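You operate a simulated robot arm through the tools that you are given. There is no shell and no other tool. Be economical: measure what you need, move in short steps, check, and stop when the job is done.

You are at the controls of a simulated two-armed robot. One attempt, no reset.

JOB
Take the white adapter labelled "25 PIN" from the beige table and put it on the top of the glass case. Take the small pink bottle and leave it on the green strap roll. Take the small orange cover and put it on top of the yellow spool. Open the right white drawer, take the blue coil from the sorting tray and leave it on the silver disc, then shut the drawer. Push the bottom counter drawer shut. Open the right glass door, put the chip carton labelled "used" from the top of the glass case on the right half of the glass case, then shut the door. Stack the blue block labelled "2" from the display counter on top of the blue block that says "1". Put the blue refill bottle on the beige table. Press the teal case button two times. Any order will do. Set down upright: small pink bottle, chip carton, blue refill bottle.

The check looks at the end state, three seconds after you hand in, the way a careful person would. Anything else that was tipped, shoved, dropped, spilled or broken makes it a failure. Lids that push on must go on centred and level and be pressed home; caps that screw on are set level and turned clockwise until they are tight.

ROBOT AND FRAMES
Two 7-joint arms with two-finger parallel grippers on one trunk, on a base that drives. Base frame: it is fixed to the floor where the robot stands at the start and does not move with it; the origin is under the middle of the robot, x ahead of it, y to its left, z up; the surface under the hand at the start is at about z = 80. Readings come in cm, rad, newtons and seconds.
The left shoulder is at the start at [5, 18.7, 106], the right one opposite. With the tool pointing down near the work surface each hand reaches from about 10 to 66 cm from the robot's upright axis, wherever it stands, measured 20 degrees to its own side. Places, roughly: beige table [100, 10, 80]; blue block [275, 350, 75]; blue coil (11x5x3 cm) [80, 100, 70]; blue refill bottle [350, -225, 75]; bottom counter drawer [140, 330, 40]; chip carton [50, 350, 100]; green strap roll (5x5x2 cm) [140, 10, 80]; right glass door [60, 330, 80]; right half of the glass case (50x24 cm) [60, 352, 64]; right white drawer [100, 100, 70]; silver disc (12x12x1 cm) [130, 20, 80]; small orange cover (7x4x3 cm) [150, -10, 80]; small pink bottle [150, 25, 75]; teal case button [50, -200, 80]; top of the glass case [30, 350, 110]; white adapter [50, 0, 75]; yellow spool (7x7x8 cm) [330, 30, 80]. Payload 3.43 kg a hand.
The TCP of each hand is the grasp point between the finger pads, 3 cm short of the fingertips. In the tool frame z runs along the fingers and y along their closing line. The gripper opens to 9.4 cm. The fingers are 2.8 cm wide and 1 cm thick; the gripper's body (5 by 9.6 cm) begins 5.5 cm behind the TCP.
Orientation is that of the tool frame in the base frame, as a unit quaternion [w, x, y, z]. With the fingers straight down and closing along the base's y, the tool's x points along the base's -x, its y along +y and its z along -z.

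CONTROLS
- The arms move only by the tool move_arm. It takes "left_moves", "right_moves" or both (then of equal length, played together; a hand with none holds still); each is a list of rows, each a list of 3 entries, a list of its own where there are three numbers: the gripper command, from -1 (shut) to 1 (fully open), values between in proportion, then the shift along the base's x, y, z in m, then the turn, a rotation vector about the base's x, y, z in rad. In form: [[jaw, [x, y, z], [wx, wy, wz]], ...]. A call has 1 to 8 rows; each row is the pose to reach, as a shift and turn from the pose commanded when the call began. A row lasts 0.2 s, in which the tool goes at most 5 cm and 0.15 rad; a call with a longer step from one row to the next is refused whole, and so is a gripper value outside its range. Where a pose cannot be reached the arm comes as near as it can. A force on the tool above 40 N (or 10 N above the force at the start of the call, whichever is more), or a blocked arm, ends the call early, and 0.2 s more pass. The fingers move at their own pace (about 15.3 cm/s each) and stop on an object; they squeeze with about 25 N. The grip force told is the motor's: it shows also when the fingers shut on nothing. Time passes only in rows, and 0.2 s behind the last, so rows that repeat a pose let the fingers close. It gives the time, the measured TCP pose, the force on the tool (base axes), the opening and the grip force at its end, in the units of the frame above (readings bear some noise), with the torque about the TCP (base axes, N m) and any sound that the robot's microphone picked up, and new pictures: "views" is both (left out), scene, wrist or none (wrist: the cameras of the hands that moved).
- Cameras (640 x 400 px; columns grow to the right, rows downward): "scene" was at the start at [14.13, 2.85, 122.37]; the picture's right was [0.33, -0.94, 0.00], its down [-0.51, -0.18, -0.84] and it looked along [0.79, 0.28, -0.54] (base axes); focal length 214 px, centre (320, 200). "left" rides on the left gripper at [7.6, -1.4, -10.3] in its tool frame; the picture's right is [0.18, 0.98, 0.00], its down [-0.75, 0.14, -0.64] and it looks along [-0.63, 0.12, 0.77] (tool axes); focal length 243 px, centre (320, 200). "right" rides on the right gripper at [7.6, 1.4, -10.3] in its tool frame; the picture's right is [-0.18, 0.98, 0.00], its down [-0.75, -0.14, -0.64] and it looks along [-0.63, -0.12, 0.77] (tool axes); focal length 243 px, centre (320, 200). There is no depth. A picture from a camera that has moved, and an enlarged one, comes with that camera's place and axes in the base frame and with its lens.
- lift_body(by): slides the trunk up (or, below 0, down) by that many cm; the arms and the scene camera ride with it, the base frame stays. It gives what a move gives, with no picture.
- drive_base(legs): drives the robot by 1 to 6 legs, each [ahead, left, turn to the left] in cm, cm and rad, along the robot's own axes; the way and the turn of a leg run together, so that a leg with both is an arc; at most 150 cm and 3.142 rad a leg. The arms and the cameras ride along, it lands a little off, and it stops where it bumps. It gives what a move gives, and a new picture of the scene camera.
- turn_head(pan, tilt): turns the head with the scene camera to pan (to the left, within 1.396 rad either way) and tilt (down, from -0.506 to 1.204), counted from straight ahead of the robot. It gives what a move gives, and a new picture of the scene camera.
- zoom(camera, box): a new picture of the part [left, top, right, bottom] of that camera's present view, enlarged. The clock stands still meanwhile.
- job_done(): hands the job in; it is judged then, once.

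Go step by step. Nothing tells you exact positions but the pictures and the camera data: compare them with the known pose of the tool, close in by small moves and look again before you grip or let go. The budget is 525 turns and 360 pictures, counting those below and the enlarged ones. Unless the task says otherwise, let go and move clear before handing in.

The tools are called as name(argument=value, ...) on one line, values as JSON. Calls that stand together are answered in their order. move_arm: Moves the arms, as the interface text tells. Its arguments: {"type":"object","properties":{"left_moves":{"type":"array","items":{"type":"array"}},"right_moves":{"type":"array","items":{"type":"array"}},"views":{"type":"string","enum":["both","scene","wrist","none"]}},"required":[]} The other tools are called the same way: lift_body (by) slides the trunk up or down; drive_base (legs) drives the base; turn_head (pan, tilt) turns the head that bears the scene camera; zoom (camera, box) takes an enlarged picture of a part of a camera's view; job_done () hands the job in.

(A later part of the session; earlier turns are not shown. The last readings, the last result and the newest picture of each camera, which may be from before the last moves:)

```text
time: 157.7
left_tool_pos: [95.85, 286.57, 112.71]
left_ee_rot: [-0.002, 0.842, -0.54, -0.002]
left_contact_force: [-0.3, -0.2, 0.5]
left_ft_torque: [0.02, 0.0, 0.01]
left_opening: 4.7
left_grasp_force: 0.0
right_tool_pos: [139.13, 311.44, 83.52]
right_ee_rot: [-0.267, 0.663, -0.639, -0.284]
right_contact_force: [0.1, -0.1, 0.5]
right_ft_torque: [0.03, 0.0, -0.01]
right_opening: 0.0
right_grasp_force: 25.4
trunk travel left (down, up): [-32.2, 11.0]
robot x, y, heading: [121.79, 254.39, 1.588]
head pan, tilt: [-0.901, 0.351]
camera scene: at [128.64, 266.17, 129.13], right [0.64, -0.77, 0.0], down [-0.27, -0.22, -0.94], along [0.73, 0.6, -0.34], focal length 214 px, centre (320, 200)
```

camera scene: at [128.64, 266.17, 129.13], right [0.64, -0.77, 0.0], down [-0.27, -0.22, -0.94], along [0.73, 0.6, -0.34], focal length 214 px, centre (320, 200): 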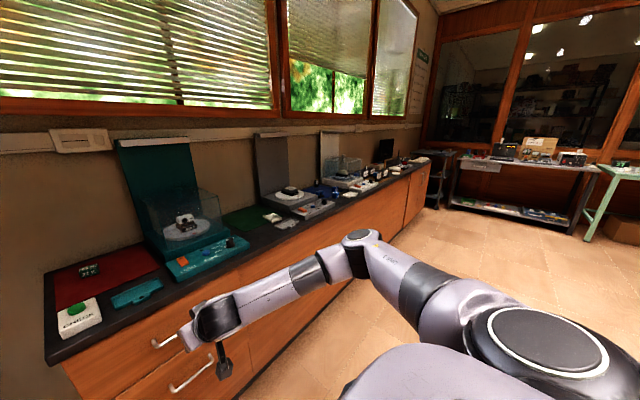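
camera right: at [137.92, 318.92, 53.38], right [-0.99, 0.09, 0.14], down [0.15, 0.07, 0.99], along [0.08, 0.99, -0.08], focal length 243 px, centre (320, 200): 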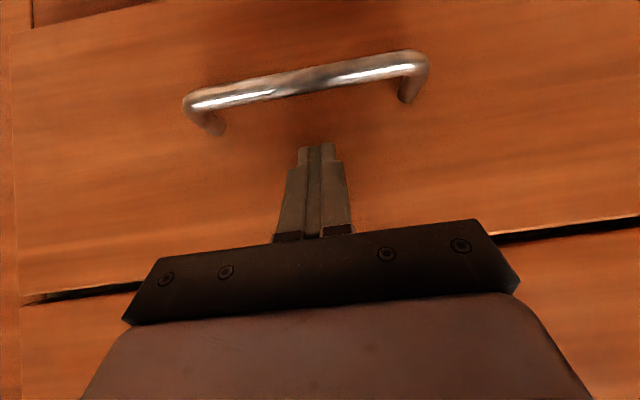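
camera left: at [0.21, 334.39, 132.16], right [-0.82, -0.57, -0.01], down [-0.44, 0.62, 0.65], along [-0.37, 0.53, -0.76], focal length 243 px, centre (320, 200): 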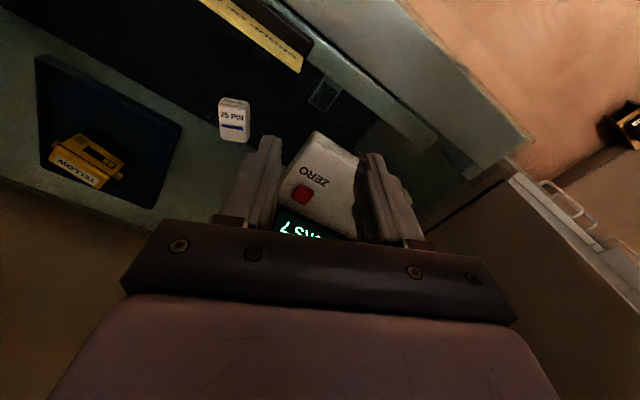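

zoom(camera="scene", box=[230, 130, 440, 260])

drive_base(legs=[[0, -140, 0]])

turn_head(pan=0.0, tilt=0.55)

```text
3.05 times, centred on (335, 195) of scene
camera zoom: at [128.64, 266.17, 129.13], right [0.64, -0.77, 0.0], down [-0.27, -0.22, -0.94], along [0.73, 0.6, -0.34], focal length 654 px, centre (274, 215)
```

zoom: 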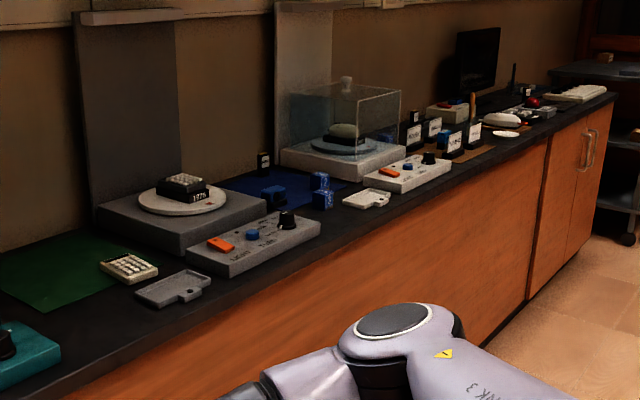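

```text
time: 170.2
left_tool_pos: [237.04, 288.21, 112.56]
left_ee_rot: [-0.003, 0.837, -0.548, -0.001]
left_contact_force: [-0.1, 0.1, 0.3]
left_ft_torque: [-0.04, -0.01, -0.03]
left_opening: 4.68
left_grasp_force: 0.0
right_tool_pos: [280.76, 312.12, 83.53]
right_ee_rot: [-0.269, 0.657, -0.645, -0.282]
right_contact_force: [0.5, -0.4, 0.4]
right_ft_torque: [0.01, -0.02, 0.03]
right_opening: 0.01
right_grasp_force: 24.6
trunk travel left (down, up): [-32.2, 11.0]
robot x, y, heading: [262.4, 255.72, 1.572]
head pan, tilt: [-0.901, 0.351]
camera scene: at [269.49, 267.14, 129.13], right [0.62, -0.78, 0.0], down [-0.27, -0.21, -0.94], along [0.74, 0.58, -0.34], focal length 214 px, centre (320, 200)
```

scene: 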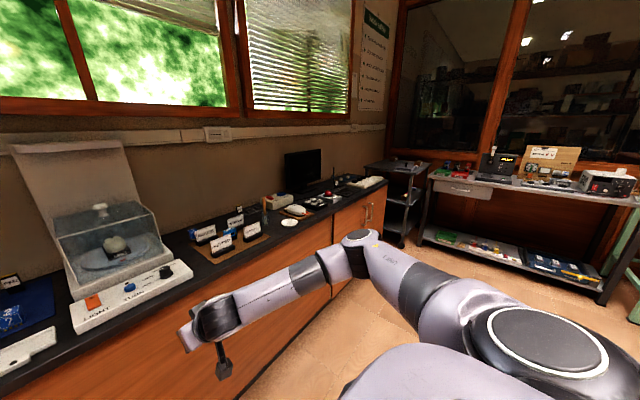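

```text
time: 171.4
left_tool_pos: [237.06, 288.14, 112.71]
left_ee_rot: [-0.003, 0.837, -0.548, -0.001]
left_contact_force: [0.5, 1.2, 0.1]
left_ft_torque: [0.04, 0.01, 0.01]
left_opening: 4.69
left_grasp_force: 0.1
right_tool_pos: [280.81, 312.24, 83.47]
right_ee_rot: [-0.27, 0.657, -0.645, -0.281]
right_contact_force: [-0.3, 0.2, 0.0]
right_ft_torque: [0.03, 0.01, -0.02]
right_opening: 0.01
right_grasp_force: 25.0
trunk travel left (down, up): [-32.2, 11.0]
robot x, y, heading: [262.17, 255.5, 1.567]
head pan, tilt: [0.0, 0.55]
camera scene: at [262.2, 270.35, 127.31], right [1.0, 0.0, 0.0], down [0.0, -0.52, -0.85], along [0.0, 0.85, -0.52], focal length 214 px, centre (320, 200)
```

scene: 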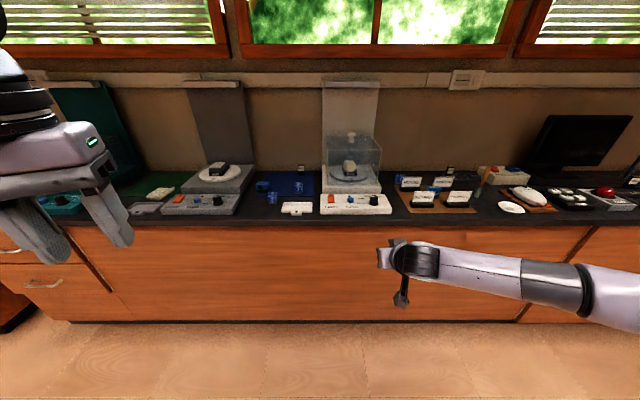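

zoom(camera="scene", box=[230, 150, 400, 240])

zoom(camera="scene", box=[370, 150, 540, 240])

```text
3.76 times, centred on (315, 195) of scene
camera zoom: at [262.2, 270.35, 127.31], right [1.0, 0.0, 0.0], down [0.0, -0.52, -0.85], along [0.0, 0.85, -0.52], focal length 807 px, centre (339, 219)
```

zoom: 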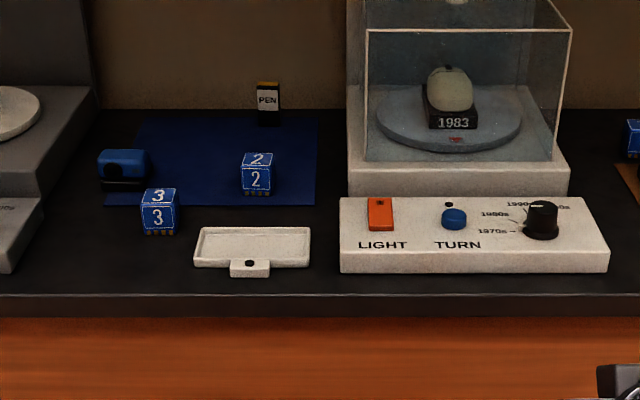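

```text
3.76 times, centred on (455, 195) of scene
camera zoom: at [262.2, 270.35, 127.31], right [1.0, 0.0, 0.0], down [0.0, -0.52, -0.85], along [0.0, 0.85, -0.52], focal length 807 px, centre (-188, 219)
```

zoom: 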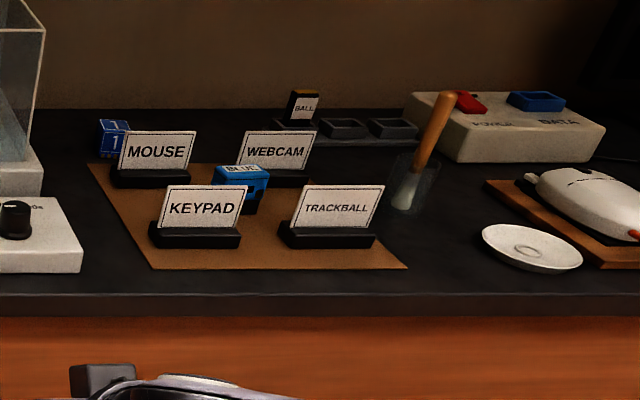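

Block "2" is near [252, 354] and block "1" near [301, 363], behind the MOUSE sign. I'll raise the right hand, then move so that it is over block 2.

move_arm(right_moves=[[0, [0, 0, 0.04], [0, 0, 0]], [0.5, [0, 0, 0.08], [-0.08, 0, 0]], [0.5, [0, 0, 0.12], [-0.16, 0, 0]], [0.5, [0, 0, 0.16], [-0.24, 0, 0]], [0.5, [0, 0, 0.2], [-0.26, 0, 0]], [0.5, [0, 0, 0.2], [-0.26, 0, 0]]], views="none")

drive_base(legs=[[0, 28, 0], [30, 0, 0]])

zoom(camera="right", box=[0, 0, 640, 400])

```text
time: 172.8
left_tool_pos: [236.94, 288.11, 112.61]
left_ee_rot: [-0.003, 0.837, -0.548, -0.002]
left_contact_force: [-0.4, 0.2, 0.5]
left_ft_torque: [0.03, -0.04, -0.03]
left_opening: 4.69
left_grasp_force: 0.1
right_tool_pos: [280.96, 312.14, 103.42]
right_ee_rot: [-0.182, 0.687, -0.676, -0.195]
right_contact_force: [0.3, -0.2, 0.2]
right_ft_torque: [0.01, 0.0, 0.01]
right_opening: 7.05
right_grasp_force: 0.0
trunk travel left (down, up): [-32.2, 11.0]
robot x, y, heading: [262.0, 255.49, 1.569]
head pan, tilt: [0.0, 0.55]
```

```text
time: 177.5
left_tool_pos: [209.18, 318.67, 112.61]
left_ee_rot: [-0.003, 0.837, -0.548, -0.001]
left_contact_force: [0.5, 0.9, -0.2]
left_ft_torque: [-0.02, 0.02, -0.01]
left_opening: 4.71
left_grasp_force: 0.0
right_tool_pos: [253.07, 342.62, 103.35]
right_ee_rot: [-0.183, 0.686, -0.676, -0.196]
right_contact_force: [0.9, 0.0, 0.0]
right_ft_torque: [-0.01, 0.01, 0.02]
right_opening: 7.04
right_grasp_force: 0.1
trunk travel left (down, up): [-32.2, 11.0]
robot x, y, heading: [234.51, 286.04, 1.572]
head pan, tilt: [0.0, 0.55]
camera scene: at [234.34, 300.77, 127.3], right [1.0, 0.0, 0.0], down [0.0, -0.52, -0.85], along [0.0, 0.85, -0.52], focal length 214 px, centre (320, 200)
```

scene: 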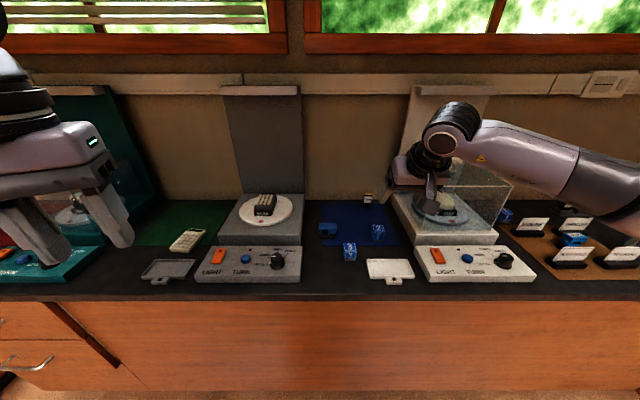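

```text
1.00 times, centred on (320, 200) of right (not enlarged: the box is as wide or as high as the picture)
camera zoom: at [251.92, 330.86, 108.39], right [-0.98, 0.14, 0.11], down [0.15, 0.32, 0.94], along [0.1, 0.94, -0.33], focal length 243 px, centre (320, 200)
```

zoom: 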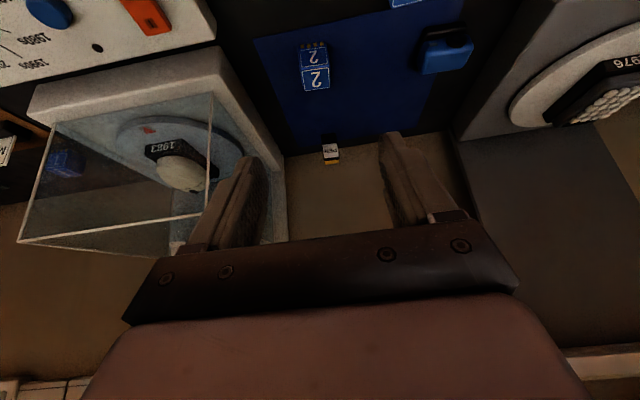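

Triangulated: block 2's top is at about [253.2, 355, 83.7], counter z≈80, and the glass hood starts at x≈263. I'll move above it and look again.

move_arm(right_moves=[[0.5, [0, 0.04, 0], [0, 0, 0]], [0.5, [0, 0.08, -0.02], [0, 0, 0]], [0.5, [0, 0.11, -0.05], [0, 0, 0]], [0.5, [0, 0.115, -0.09], [0, 0, 0]], [0.5, [0, 0.115, -0.11], [0, 0, 0]], [0.5, [0, 0.115, -0.11], [0, 0, 0]]], views="both")

```text
time: 178.9
left_tool_pos: [209.26, 318.56, 112.71]
left_ee_rot: [-0.002, 0.837, -0.547, -0.001]
left_contact_force: [0.0, 0.0, 0.2]
left_ft_torque: [-0.04, 0.02, 0.05]
left_opening: 4.71
left_grasp_force: 0.1
right_tool_pos: [253.03, 354.04, 92.4]
right_ee_rot: [-0.183, 0.686, -0.676, -0.195]
right_contact_force: [0.1, 0.5, 0.6]
right_ft_torque: [0.03, -0.02, 0.02]
right_opening: 7.04
right_grasp_force: 0.1
trunk travel left (down, up): [-32.2, 11.0]
robot x, y, heading: [234.32, 285.95, 1.569]
head pan, tilt: [0.0, 0.55]
camera scene: at [234.34, 300.73, 127.31], right [1.0, 0.0, 0.0], down [0.0, -0.52, -0.85], along [0.0, 0.85, -0.52], focal length 214 px, centre (320, 200)
camera right: at [251.98, 342.27, 97.43], right [-0.98, 0.14, 0.11], down [0.15, 0.32, 0.94], along [0.1, 0.94, -0.33], focal length 243 px, centre (320, 200)
```

scene: 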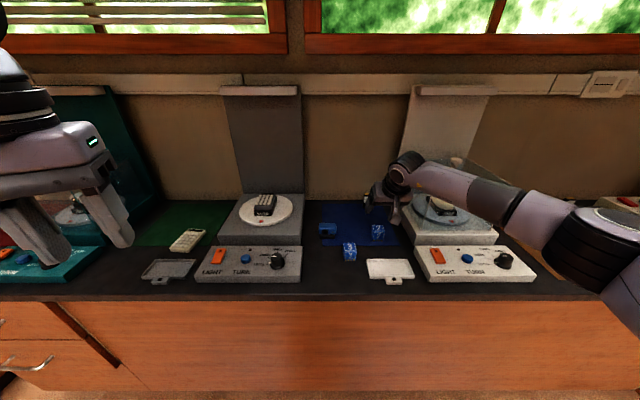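
right: 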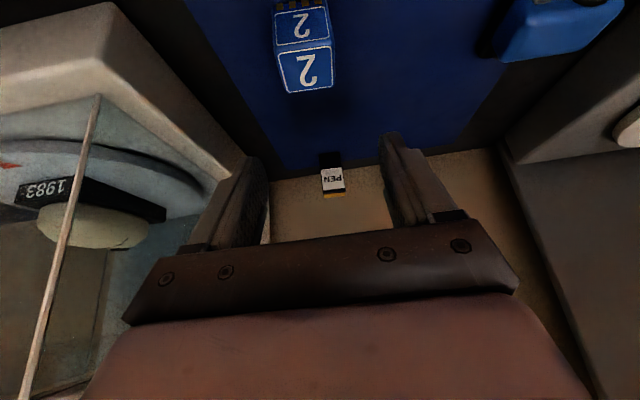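

Aligned within a few millimetres; the forearm stays in front of the hood. I'll lower to z≈84 and close.

move_arm(right_moves=[[0.5, [0.002, -0.004, -0.03], [0, 0, 0]], [0.5, [0.002, -0.004, -0.06], [0, 0, 0]], [0.5, [0.002, -0.004, -0.08], [0, 0, 0]], [0.5, [0.002, -0.004, -0.085], [0, 0, 0]], [-1, [0.002, -0.004, -0.085], [0, 0, 0]], [-1, [0.002, -0.004, -0.085], [0, 0, 0]], [-1, [0.002, -0.004, -0.085], [0, 0, 0]]], views="both")

```text
time: 180.5
left_tool_pos: [209.15, 318.62, 112.66]
left_ee_rot: [-0.003, 0.837, -0.547, -0.001]
left_contact_force: [0.2, -0.2, 0.4]
left_ft_torque: [-0.03, 0.03, -0.02]
left_opening: 4.67
left_grasp_force: 0.1
right_tool_pos: [253.17, 353.63, 84.0]
right_ee_rot: [-0.183, 0.687, -0.676, -0.196]
right_contact_force: [0.2, -0.1, -0.5]
right_ft_torque: [0.01, -0.01, -0.05]
right_opening: 3.97
right_grasp_force: 25.2
trunk travel left (down, up): [-32.2, 11.0]
robot x, y, heading: [234.94, 285.78, 1.566]
head pan, tilt: [0.0, 0.55]
camera scene: at [234.35, 300.73, 127.3], right [1.0, 0.0, 0.0], down [0.0, -0.52, -0.85], along [0.0, 0.85, -0.52], focal length 214 px, centre (320, 200)
camera right: at [252.09, 341.88, 88.93], right [-0.98, 0.14, 0.11], down [0.15, 0.32, 0.94], along [0.1, 0.94, -0.33], focal length 243 px, centre (320, 200)
```

scene: 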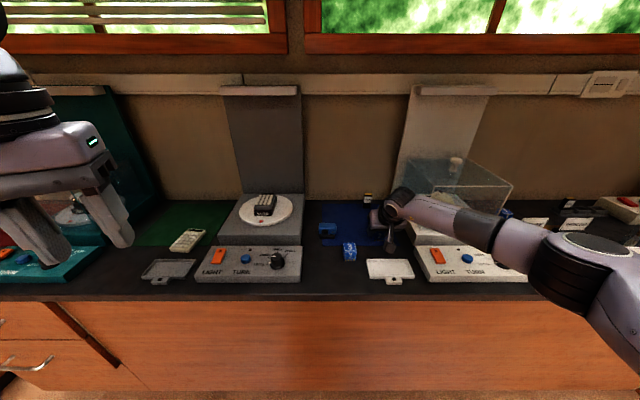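
right: 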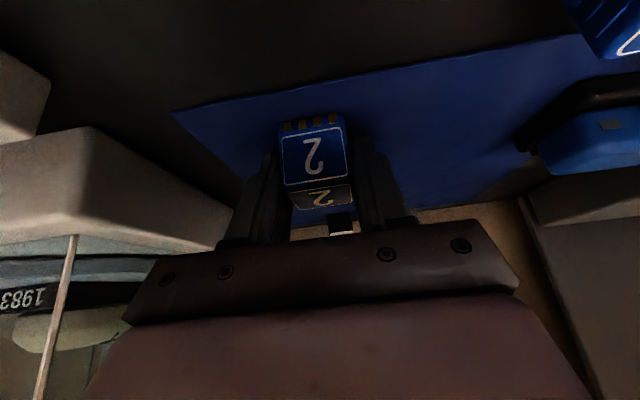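

Gripped (3.97 cm). Lift slowly.

move_arm(right_moves=[[-1, [0, 0, 0.01], [0, 0, 0]], [-1, [0, 0, 0.025], [0, 0, 0]], [-1, [0, 0, 0.05], [0, 0, 0]], [-1, [0, -0.01, 0.08], [0, 0, 0]], [-1, [0, -0.03, 0.11], [0, 0, 0]], [-1, [0, -0.05, 0.14], [0, 0, 0]], [-1, [0, -0.07, 0.17], [0, 0, 0]], [-1, [0, -0.09, 0.19], [0, 0, 0]]], views="wrist")

```text
time: 182.3
left_tool_pos: [209.16, 318.72, 112.75]
left_ee_rot: [-0.003, 0.837, -0.548, -0.001]
left_contact_force: [-0.5, 0.5, -0.2]
left_ft_torque: [0.0, -0.01, -0.01]
left_opening: 4.7
left_grasp_force: 0.1
right_tool_pos: [253.14, 344.77, 103.1]
right_ee_rot: [-0.182, 0.687, -0.676, -0.195]
right_contact_force: [0.9, -0.8, -0.3]
right_ft_torque: [0.02, 0.01, -0.02]
right_opening: 3.97
right_grasp_force: 24.9
trunk travel left (down, up): [-32.2, 11.0]
robot x, y, heading: [234.08, 285.73, 1.573]
head pan, tilt: [0.0, 0.55]
camera right: at [252.04, 333.12, 108.14], right [-0.98, 0.14, 0.11], down [0.15, 0.32, 0.94], along [0.1, 0.94, -0.33], focal length 243 px, centre (320, 200)
```

right: 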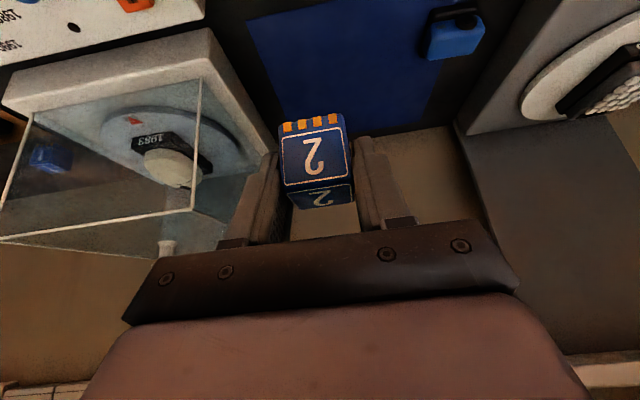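

Held. I'll raise the trunk, back off a bit, drive right 48 cm and forward again.

lift_body(by=8)

drive_base(legs=[[-12, 0, 0], [0, -48, 0]])

turn_head(pan=-0.25, tilt=0.6)

zoom(camera="right", box=[0, 0, 640, 400])

```text
time: 183.5
left_tool_pos: [209.05, 318.55, 120.56]
left_ee_rot: [-0.003, 0.837, -0.547, -0.001]
left_contact_force: [0.3, -1.2, 0.2]
left_ft_torque: [0.01, 0.0, -0.01]
left_opening: 4.71
left_grasp_force: 0.1
right_tool_pos: [253.15, 344.89, 111.16]
right_ee_rot: [-0.182, 0.687, -0.676, -0.195]
right_contact_force: [0.7, -0.2, 0.2]
right_ft_torque: [0.02, -0.02, 0.0]
right_opening: 3.95
right_grasp_force: 25.2
trunk travel left (down, up): [-40.2, 3.0]
robot x, y, heading: [233.92, 285.81, 1.566]
head pan, tilt: [0.0, 0.55]
```

```text
time: 189.2
left_tool_pos: [257.68, 306.15, 120.6]
left_ee_rot: [-0.003, 0.841, -0.542, -0.001]
left_contact_force: [-0.7, -0.2, 0.3]
left_ft_torque: [-0.02, -0.02, -0.02]
left_opening: 4.71
left_grasp_force: 0.0
right_tool_pos: [301.29, 333.19, 111.11]
right_ee_rot: [-0.181, 0.691, -0.672, -0.196]
right_contact_force: [-1.2, 0.4, -0.2]
right_ft_torque: [0.01, 0.04, 0.01]
right_opening: 3.97
right_grasp_force: 25.4
trunk travel left (down, up): [-40.2, 3.0]
robot x, y, heading: [283.43, 273.98, 1.582]
head pan, tilt: [0.0, 0.55]
camera scene: at [283.13, 288.71, 135.3], right [1.0, 0.01, 0.0], down [0.01, -0.52, -0.85], along [-0.01, 0.85, -0.52], focal length 214 px, centre (320, 200)
```

scene: 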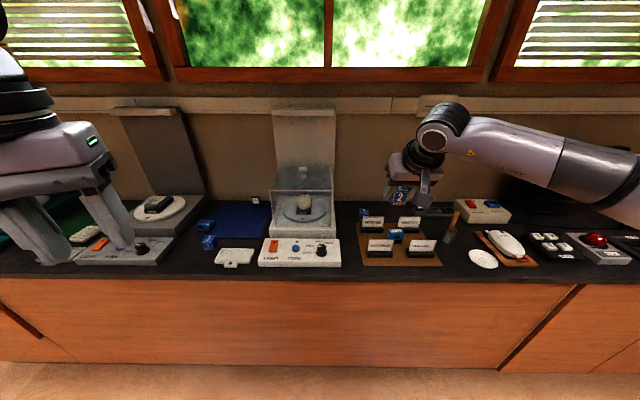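

```text
time: 189.9
left_tool_pos: [257.7, 306.21, 120.64]
left_ee_rot: [-0.003, 0.84, -0.542, -0.002]
left_contact_force: [-0.3, -0.5, -0.8]
left_ft_torque: [0.03, 0.02, -0.04]
left_opening: 4.66
left_grasp_force: 0.1
right_tool_pos: [301.34, 333.22, 111.03]
right_ee_rot: [-0.181, 0.691, -0.672, -0.197]
right_contact_force: [0.2, -0.1, -0.2]
right_ft_torque: [0.04, -0.02, -0.01]
right_opening: 3.96
right_grasp_force: 25.2
trunk travel left (down, up): [-40.2, 3.0]
robot x, y, heading: [283.52, 273.76, 1.581]
head pan, tilt: [-0.25, 0.6]
camera scene: at [285.3, 288.32, 134.85], right [0.97, -0.24, 0.0], down [-0.13, -0.55, -0.83], along [0.19, 0.8, -0.56], focal length 214 px, centre (320, 200)
```

scene: 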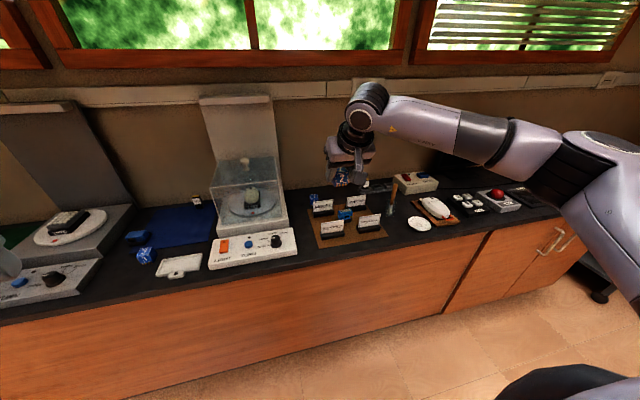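

```text
1.00 times, centred on (320, 200) of right (not enlarged: the box is as wide or as high as the picture)
camera zoom: at [300.38, 321.38, 116.09], right [-0.99, 0.13, 0.11], down [0.14, 0.32, 0.94], along [0.08, 0.94, -0.33], focal length 243 px, centre (320, 200)
```

zoom: 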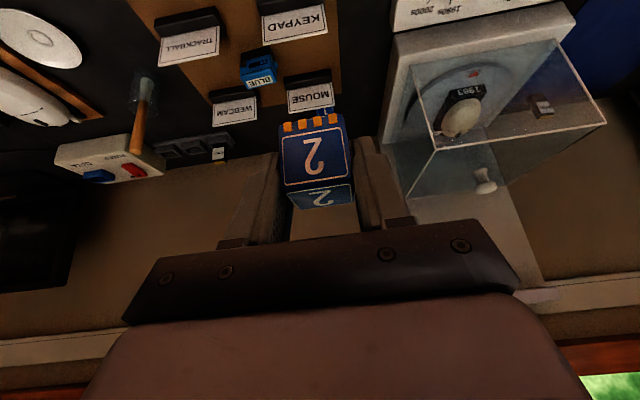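

zoom(camera="scene", box=[270, 170, 400, 250])

```text
4.92 times, centred on (335, 210) of scene
camera zoom: at [285.3, 288.32, 134.85], right [0.97, -0.24, 0.0], down [-0.13, -0.55, -0.83], along [0.19, 0.8, -0.56], focal length 1056 px, centre (246, 151)
```

zoom: 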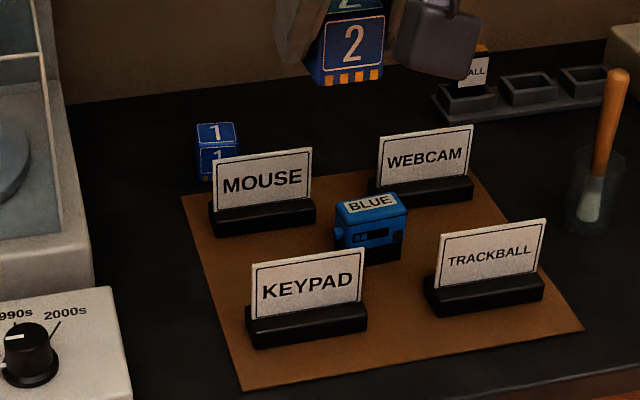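

Block 1's top is at about [300.5, 363.6, 84.5]; sign top z≈87. I'll drive 17 cm forward and extend over it at a safe height.

drive_base(legs=[[17, 0, 0]])

move_arm(right_moves=[[-1, [0, 0.03, -0.03], [0, 0, 0]], [-1, [0, 0.06, -0.06], [0, 0, 0]], [-1, [0, 0.09, -0.09], [0, 0, 0]], [-1, [0, 0.12, -0.12], [0, 0, 0]], [-1, [0, 0.12, -0.15], [0, 0, 0]], [-1, [0, 0.12, -0.15], [0, 0, 0]]], views="scene")

zoom(camera="scene", box=[260, 170, 400, 260])

```text
time: 191.4
left_tool_pos: [257.65, 323.41, 120.62]
left_ee_rot: [-0.003, 0.84, -0.543, 0.0]
left_contact_force: [0.4, 0.1, 0.5]
left_ft_torque: [-0.03, -0.02, 0.04]
left_opening: 4.7
left_grasp_force: 0.1
right_tool_pos: [301.3, 350.34, 111.05]
right_ee_rot: [-0.18, 0.69, -0.673, -0.196]
right_contact_force: [-0.5, 0.7, -0.7]
right_ft_torque: [0.0, -0.03, 0.01]
right_opening: 3.96
right_grasp_force: 24.6
trunk travel left (down, up): [-40.2, 3.0]
robot x, y, heading: [282.94, 291.1, 1.579]
head pan, tilt: [-0.25, 0.6]
camera scene: at [285.18, 305.49, 134.84], right [0.97, -0.24, 0.0], down [-0.13, -0.55, -0.82], along [0.2, 0.8, -0.57], focal length 214 px, centre (320, 200)
```

scene: 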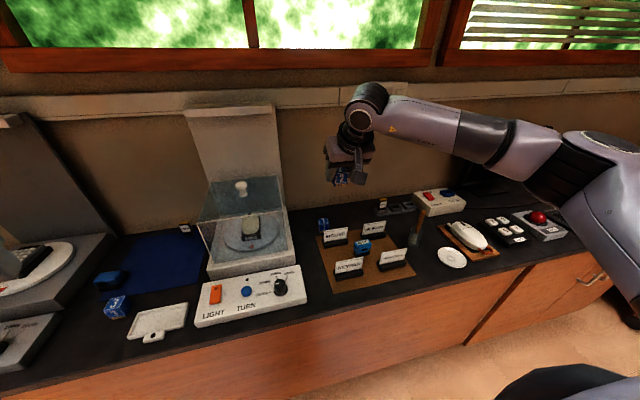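

```text
time: 192.8
left_tool_pos: [257.65, 323.41, 120.64]
left_ee_rot: [-0.003, 0.84, -0.543, -0.001]
left_contact_force: [-0.4, 0.1, 0.8]
left_ft_torque: [-0.02, 0.02, -0.02]
left_opening: 4.73
left_grasp_force: 0.1
right_tool_pos: [301.55, 362.09, 96.07]
right_ee_rot: [-0.181, 0.691, -0.672, -0.196]
right_contact_force: [-0.2, 0.3, -0.1]
right_ft_torque: [0.0, 0.01, -0.03]
right_opening: 3.95
right_grasp_force: 25.0
trunk travel left (down, up): [-40.2, 3.0]
robot x, y, heading: [283.25, 291.19, 1.574]
head pan, tilt: [-0.25, 0.6]
camera scene: at [285.16, 305.4, 134.86], right [0.97, -0.24, 0.0], down [-0.13, -0.55, -0.83], along [0.2, 0.8, -0.56], focal length 214 px, centre (320, 200)
```

scene: 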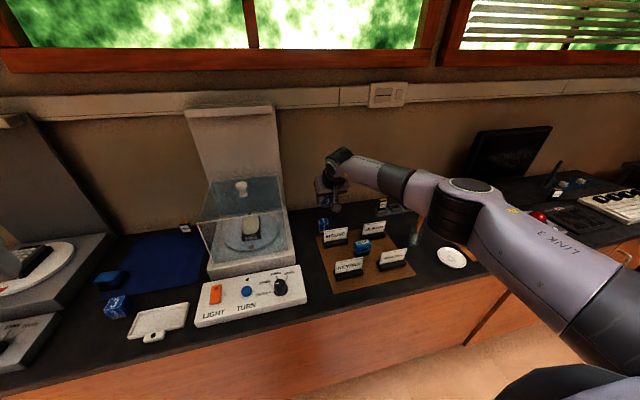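

```text
4.44 times, centred on (330, 215) of scene
camera zoom: at [285.16, 305.4, 134.86], right [0.97, -0.24, 0.0], down [-0.13, -0.55, -0.83], along [0.2, 0.8, -0.56], focal length 953 px, centre (276, 133)
```

zoom: 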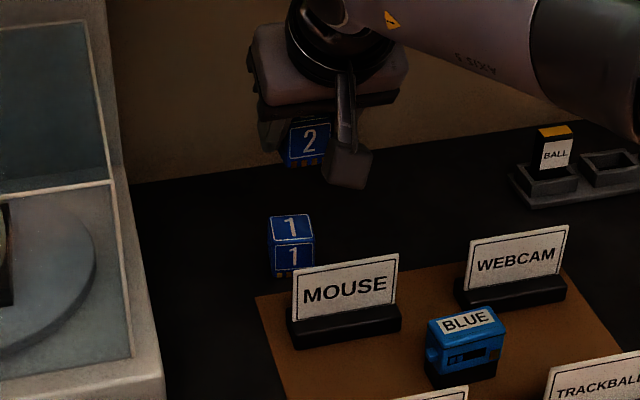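

Good view. I'll shift −0.8 cm in x, +0.2 in y, lower to about 1 cm above block 1, and compare.

move_arm(right_moves=[[-1, [-0.008, 0.002, -0.02], [0, 0, 0]], [-1, [-0.008, 0.002, -0.04], [0, 0, 0]], [-1, [-0.008, 0.002, -0.06], [0, 0, 0]], [-1, [-0.008, 0.002, -0.06], [0, 0, 0]]], views="none")

zoom(camera="scene", box=[290, 180, 370, 250])

zoom(camera="right", box=[160, 0, 480, 200])

```text
time: 193.8
left_tool_pos: [257.64, 323.43, 120.75]
left_ee_rot: [-0.003, 0.84, -0.543, -0.001]
left_contact_force: [-0.1, -0.7, 0.0]
left_ft_torque: [-0.03, 0.03, 0.01]
left_opening: 4.69
left_grasp_force: 0.0
right_tool_pos: [300.7, 362.45, 89.94]
right_ee_rot: [-0.181, 0.69, -0.673, -0.196]
right_contact_force: [0.0, -0.2, -0.5]
right_ft_torque: [0.0, -0.01, -0.02]
right_opening: 3.99
right_grasp_force: 24.7
trunk travel left (down, up): [-40.2, 3.0]
robot x, y, heading: [283.22, 291.19, 1.578]
head pan, tilt: [-0.25, 0.6]
```

```text
5.71 times, centred on (330, 215) of scene
camera zoom: at [285.18, 305.4, 134.85], right [0.97, -0.24, 0.0], down [-0.14, -0.55, -0.83], along [0.2, 0.8, -0.56], focal length 1226 px, centre (263, 114)
```

zoom: 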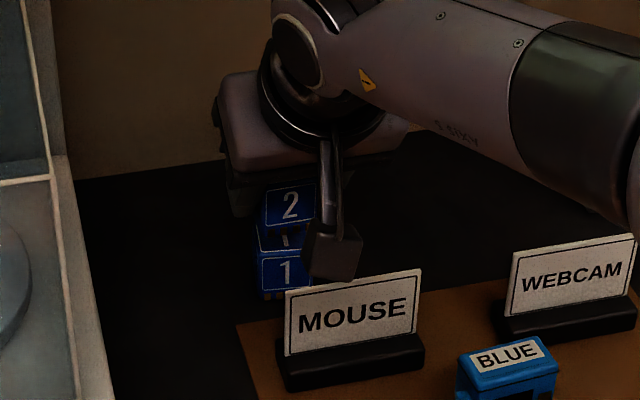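

```text
2.00 times, centred on (320, 100) of right
camera zoom: at [299.67, 350.63, 95.03], right [-0.99, 0.13, 0.11], down [0.14, 0.32, 0.94], along [0.09, 0.94, -0.33], focal length 485 px, centre (320, 400)
```

zoom: 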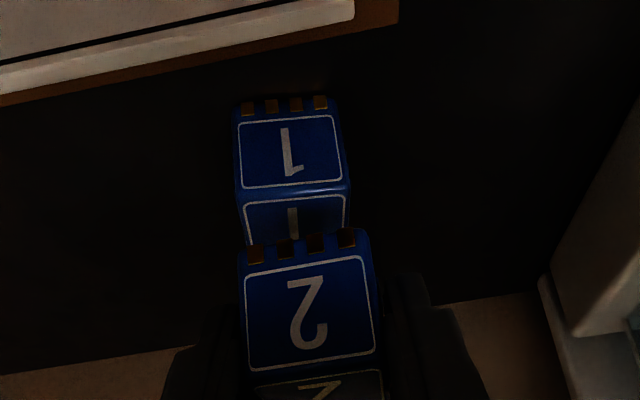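

zoom(camera="scene", box=[308, 205, 344, 235])

zoom(camera="right", box=[260, 40, 370, 210])

```text
13.33 times, centred on (326, 220) of scene
camera zoom: at [285.18, 305.4, 134.85], right [0.97, -0.24, 0.0], down [-0.14, -0.55, -0.83], along [0.2, 0.8, -0.56], focal length 2860 px, centre (240, -67)
```

zoom: 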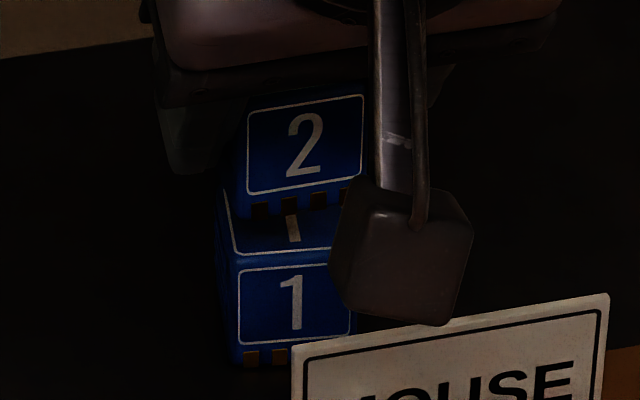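

```text
2.35 times, centred on (315, 125) of right
camera zoom: at [299.67, 350.63, 95.03], right [-0.99, 0.13, 0.11], down [0.14, 0.32, 0.94], along [0.09, 0.94, -0.33], focal length 571 px, centre (332, 376)
```

zoom: 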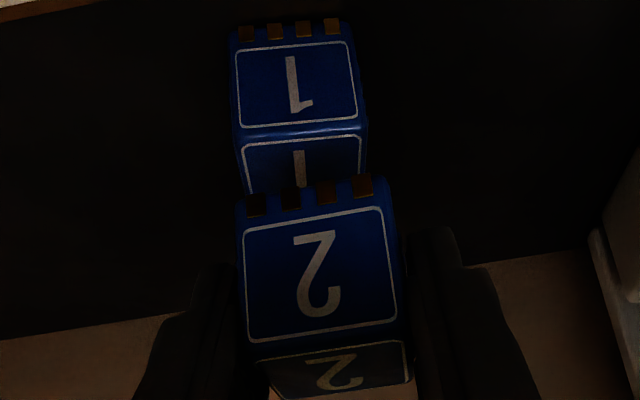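

From label sizes in both views, block 2 is about 1.1 cm too near and 2 cm above block 1; x matches. I'll shift +1.1 cm in y and check again.

move_arm(right_moves=[[-1, [0, 0.011, 0], [0, 0, 0]], [-1, [0, 0.011, -0.008], [0, 0, 0]], [-1, [0, 0.011, -0.008], [0, 0, 0]]], views="none")

zoom(camera="scene", box=[308, 205, 344, 235])

zoom(camera="right", box=[260, 40, 370, 210])

```text
time: 194.6
left_tool_pos: [257.65, 323.37, 120.68]
left_ee_rot: [-0.003, 0.84, -0.543, -0.002]
left_contact_force: [-0.5, 0.8, -0.5]
left_ft_torque: [0.01, -0.02, 0.03]
left_opening: 4.7
left_grasp_force: 0.1
right_tool_pos: [300.51, 362.68, 89.12]
right_ee_rot: [-0.181, 0.69, -0.673, -0.196]
right_contact_force: [0.2, 0.3, -0.5]
right_ft_torque: [0.01, -0.01, -0.02]
right_opening: 3.96
right_grasp_force: 25.2
right hand out of reach, approached as far as the arm can: row 1, 2, 3
trunk travel left (down, up): [-40.2, 3.0]
robot x, y, heading: [283.01, 291.02, 1.581]
head pan, tilt: [-0.25, 0.6]
```

```text
13.33 times, centred on (326, 220) of scene
camera zoom: at [285.15, 305.4, 134.85], right [0.97, -0.24, 0.0], down [-0.13, -0.55, -0.83], along [0.2, 0.8, -0.56], focal length 2860 px, centre (240, -67)
```

zoom: 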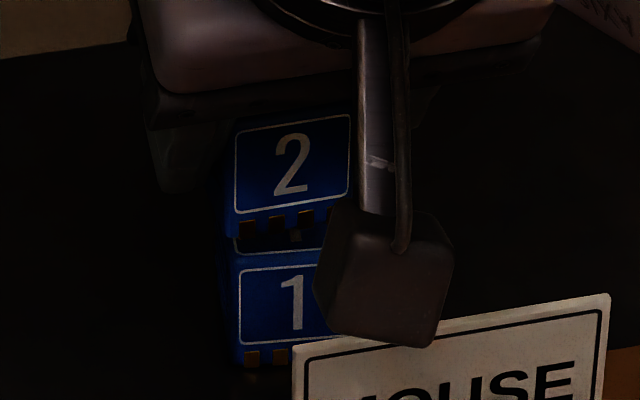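

```text
2.35 times, centred on (315, 125) of right
camera zoom: at [299.4, 350.96, 94.19], right [-0.99, 0.13, 0.11], down [0.14, 0.32, 0.94], along [0.09, 0.94, -0.33], focal length 571 px, centre (332, 376)
```

zoom: 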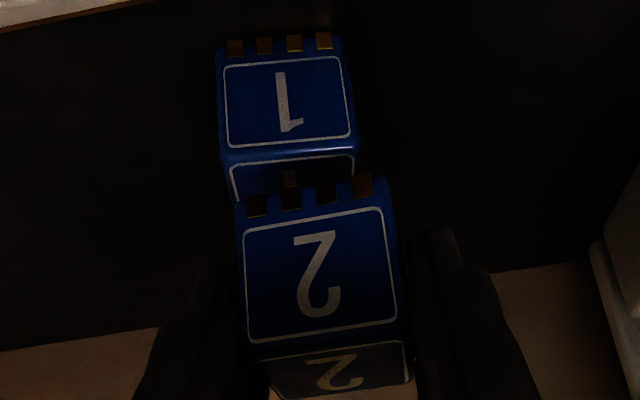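

Out of reach at full extension. I'll raise the hand a bit, move the base 3 cm closer, then readjust.

move_arm(right_moves=[[-1, [0.0, -0.01, 0.01], [0, 0, 0]], [-1, [0, -0.025, 0.02], [0, 0, 0]], [-1, [0, -0.025, 0.02], [0, 0, 0]]], views="none")

drive_base(legs=[[3.5, 0, 0]])

```text
time: 195.4
left_tool_pos: [257.7, 323.47, 120.76]
left_ee_rot: [-0.003, 0.84, -0.543, -0.002]
left_contact_force: [0.7, -0.3, -0.7]
left_ft_torque: [0.01, 0.02, 0.02]
left_opening: 4.68
left_grasp_force: 0.1
right_tool_pos: [300.46, 360.17, 91.16]
right_ee_rot: [-0.182, 0.689, -0.674, -0.195]
right_contact_force: [-0.4, 0.6, -0.6]
right_ft_torque: [0.02, 0.01, -0.02]
right_opening: 3.97
right_grasp_force: 24.8
trunk travel left (down, up): [-40.2, 3.0]
robot x, y, heading: [283.18, 290.87, 1.58]
head pan, tilt: [-0.25, 0.6]
```

```text
time: 196.3
left_tool_pos: [257.54, 326.96, 120.61]
left_ee_rot: [-0.002, 0.84, -0.543, -0.001]
left_contact_force: [-0.2, 0.2, 0.2]
left_ft_torque: [-0.04, 0.02, 0.03]
left_opening: 4.7
left_grasp_force: 0.0
right_tool_pos: [300.43, 363.67, 91.1]
right_ee_rot: [-0.181, 0.69, -0.673, -0.195]
right_contact_force: [1.0, 0.3, -1.7]
right_ft_torque: [0.03, 0.01, -0.01]
right_opening: 3.97
right_grasp_force: 25.1
trunk travel left (down, up): [-40.2, 3.0]
robot x, y, heading: [283.48, 294.3, 1.579]
head pan, tilt: [-0.25, 0.6]
camera scene: at [285.14, 308.94, 134.83], right [0.97, -0.24, 0.0], down [-0.13, -0.55, -0.82], along [0.2, 0.8, -0.57], focal length 214 px, centre (320, 200)
```

scene: 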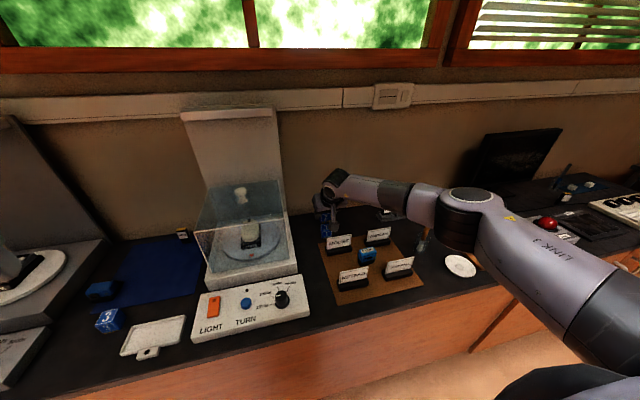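

move_arm(right_moves=[[-1, [0.003, -0.001, -0.01], [0, 0, 0]], [-1, [0.003, -0.001, -0.018], [0, 0, 0]], [-1, [0.003, -0.001, -0.018], [0, 0, 0]]], views="none")

zoom(camera="scene", box=[308, 210, 344, 240])

zoom(camera="right", box=[260, 40, 370, 210])

```text
time: 197.1
left_tool_pos: [257.59, 326.73, 120.58]
left_ee_rot: [-0.003, 0.839, -0.543, -0.002]
left_contact_force: [0.3, 0.1, -0.4]
left_ft_torque: [-0.01, 0.03, 0.02]
left_opening: 4.7
left_grasp_force: 0.0
right_tool_pos: [300.64, 363.47, 89.18]
right_ee_rot: [-0.181, 0.69, -0.672, -0.197]
right_contact_force: [-0.1, -1.0, -0.7]
right_ft_torque: [0.01, 0.01, -0.01]
right_opening: 3.97
right_grasp_force: 25.5
trunk travel left (down, up): [-40.2, 3.0]
robot x, y, heading: [283.06, 294.32, 1.579]
head pan, tilt: [-0.25, 0.6]
```

```text
13.33 times, centred on (326, 225) of scene
camera zoom: at [285.15, 308.82, 134.85], right [0.97, -0.24, 0.0], down [-0.13, -0.55, -0.83], along [0.2, 0.8, -0.57], focal length 2860 px, centre (240, -133)
```

zoom: 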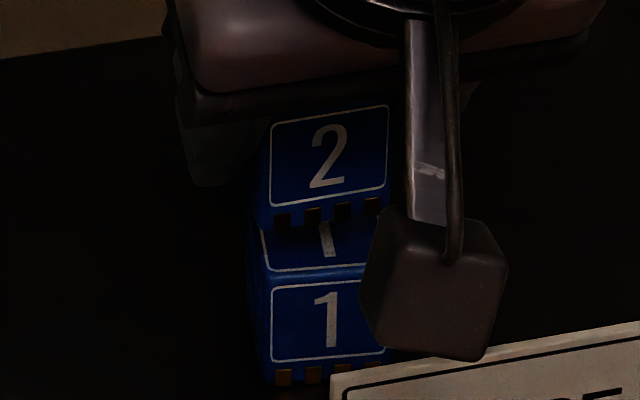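

```text
2.35 times, centred on (315, 125) of right
camera zoom: at [299.65, 351.69, 94.31], right [-0.99, 0.13, 0.11], down [0.14, 0.32, 0.94], along [0.09, 0.94, -0.33], focal length 571 px, centre (332, 376)
```

zoom: 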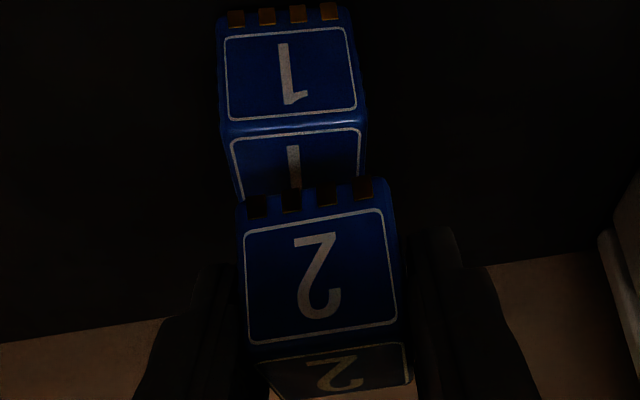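

The faces are now coplanar and x agrees within 1–2 mm. Lowering gently to contact.

move_arm(right_moves=[[-1, [0.001, 0, -0.004], [0, 0, 0]], [-1, [0.001, 0, -0.007], [0, 0, 0]], [-1, [0.001, 0, -0.009], [0, 0, 0]], [-1, [0.001, 0, -0.011], [0, 0, 0]], [-1, [0.001, 0, -0.011], [0, 0, 0]]], views="none")

zoom(camera="scene", box=[308, 210, 344, 240])

```text
time: 198.3
left_tool_pos: [257.65, 326.77, 120.61]
left_ee_rot: [-0.003, 0.84, -0.543, -0.001]
left_contact_force: [0.6, -1.0, -0.7]
left_ft_torque: [0.01, -0.03, 0.01]
left_opening: 4.69
left_grasp_force: 0.0
right_tool_pos: [300.88, 363.61, 88.31]
right_ee_rot: [-0.181, 0.689, -0.673, -0.196]
right_contact_force: [-1.0, 0.6, 0.1]
right_ft_torque: [0.03, 0.02, 0.0]
right_opening: 3.96
right_grasp_force: 24.9
trunk travel left (down, up): [-40.2, 3.0]
robot x, y, heading: [283.11, 294.55, 1.577]
head pan, tilt: [-0.25, 0.6]
```

```text
13.33 times, centred on (326, 225) of scene
camera zoom: at [285.15, 308.82, 134.85], right [0.97, -0.24, 0.0], down [-0.13, -0.55, -0.83], along [0.2, 0.8, -0.56], focal length 2860 px, centre (240, -133)
```

zoom: 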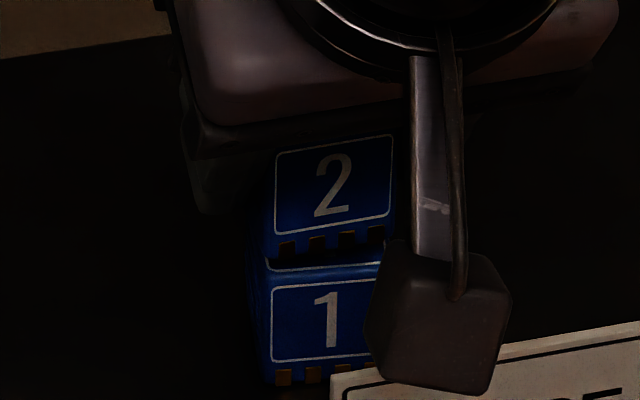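

move_arm(right_moves=[[-1, [-0.001, 0, -0.002], [0, 0, 0]], [-1, [-0.001, 0, -0.004], [0, 0, 0]], [-1, [-0.001, 0, -0.006], [0, 0, 0]], [-1, [-0.001, 0, -0.008], [0, 0, 0]], [-1, [-0.001, 0, -0.01], [0, 0, 0]]], views="none")

zoom(camera="scene", box=[308, 210, 344, 240])

```text
time: 199.5
left_tool_pos: [257.64, 326.72, 120.64]
left_ee_rot: [-0.003, 0.839, -0.543, -0.002]
left_contact_force: [0.3, -0.4, 0.2]
left_ft_torque: [-0.02, 0.01, -0.01]
left_opening: 4.71
left_grasp_force: 0.1
right_tool_pos: [300.64, 363.51, 87.52]
right_ee_rot: [-0.183, 0.689, -0.673, -0.197]
right_contact_force: [1.6, -2.1, 7.2]
right_ft_torque: [0.1, -0.12, -0.05]
right_opening: 3.99
right_grasp_force: 25.1
trunk travel left (down, up): [-40.2, 3.0]
robot x, y, heading: [283.35, 294.46, 1.581]
head pan, tilt: [-0.25, 0.6]
```

```text
13.33 times, centred on (326, 225) of scene
camera zoom: at [285.14, 308.72, 134.88], right [0.97, -0.24, 0.0], down [-0.13, -0.55, -0.83], along [0.2, 0.8, -0.56], focal length 2860 px, centre (240, -133)
```

zoom: 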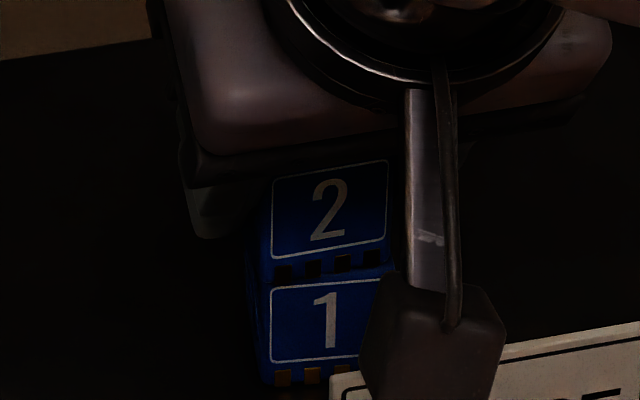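

Contact at 7 N, well aligned. Release and rise straight up.

move_arm(right_moves=[[-0.05, [0, 0, 0], [0, 0, 0]], [0.1, [0, 0, 0], [0, 0, 0]], [0.1, [0, 0, 0.02], [0, 0, 0]], [0.1, [0, 0, 0.06], [0, 0, 0]], [0.1, [0, -0.02, 0.1], [0, 0, 0]], [0.1, [0, -0.05, 0.13], [0, 0, 0]], [0.1, [0, -0.09, 0.15], [0, 0, 0]]], views="both")

zoom(camera="scene", box=[280, 180, 420, 280])

```text
time: 201.1
left_tool_pos: [257.64, 326.76, 120.71]
left_ee_rot: [-0.003, 0.84, -0.543, -0.002]
left_contact_force: [-0.3, 0.0, 0.1]
left_ft_torque: [0.02, -0.05, 0.0]
left_opening: 4.7
left_grasp_force: 0.0
right_tool_pos: [300.72, 354.32, 102.43]
right_ee_rot: [-0.182, 0.689, -0.673, -0.196]
right_contact_force: [0.0, -0.7, 0.8]
right_ft_torque: [0.01, 0.0, 0.01]
right_opening: 5.18
right_grasp_force: 0.3
trunk travel left (down, up): [-40.2, 3.0]
robot x, y, heading: [283.11, 294.44, 1.583]
head pan, tilt: [-0.25, 0.6]
camera scene: at [285.17, 308.75, 134.86], right [0.97, -0.24, 0.0], down [-0.14, -0.55, -0.83], along [0.2, 0.8, -0.56], focal length 214 px, centre (320, 200)
camera right: at [299.67, 342.55, 107.49], right [-0.99, 0.13, 0.11], down [0.15, 0.32, 0.94], along [0.09, 0.94, -0.33], focal length 243 px, centre (320, 200)
```

scene: 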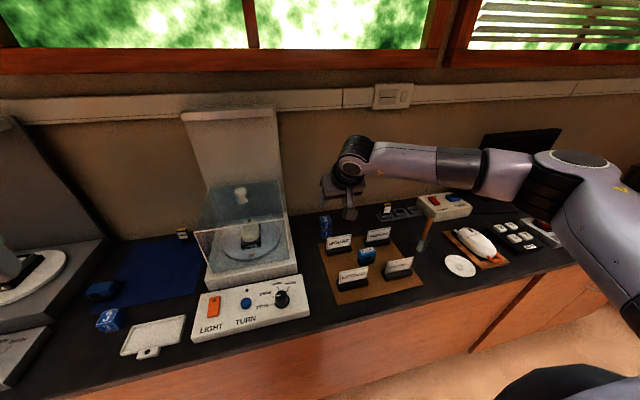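
right: 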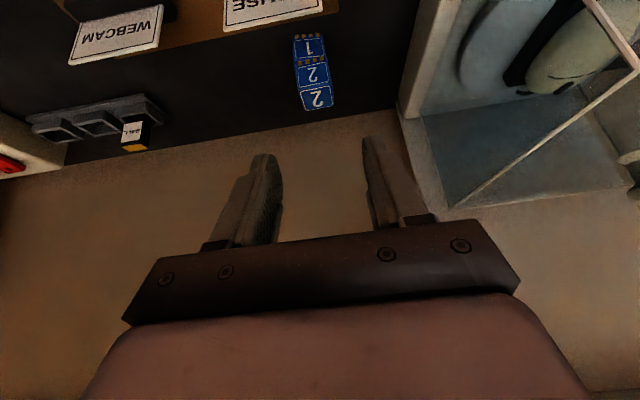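

```text
4.00 times, centred on (350, 230) of scene
camera zoom: at [285.17, 308.75, 134.86], right [0.97, -0.24, 0.0], down [-0.14, -0.55, -0.83], along [0.2, 0.8, -0.56], focal length 858 px, centre (200, 80)
```

zoom: 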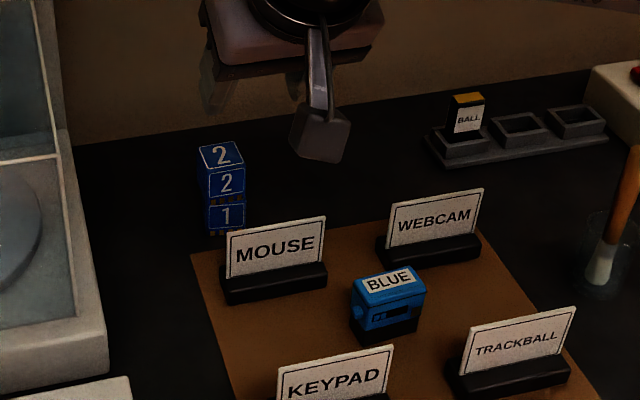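

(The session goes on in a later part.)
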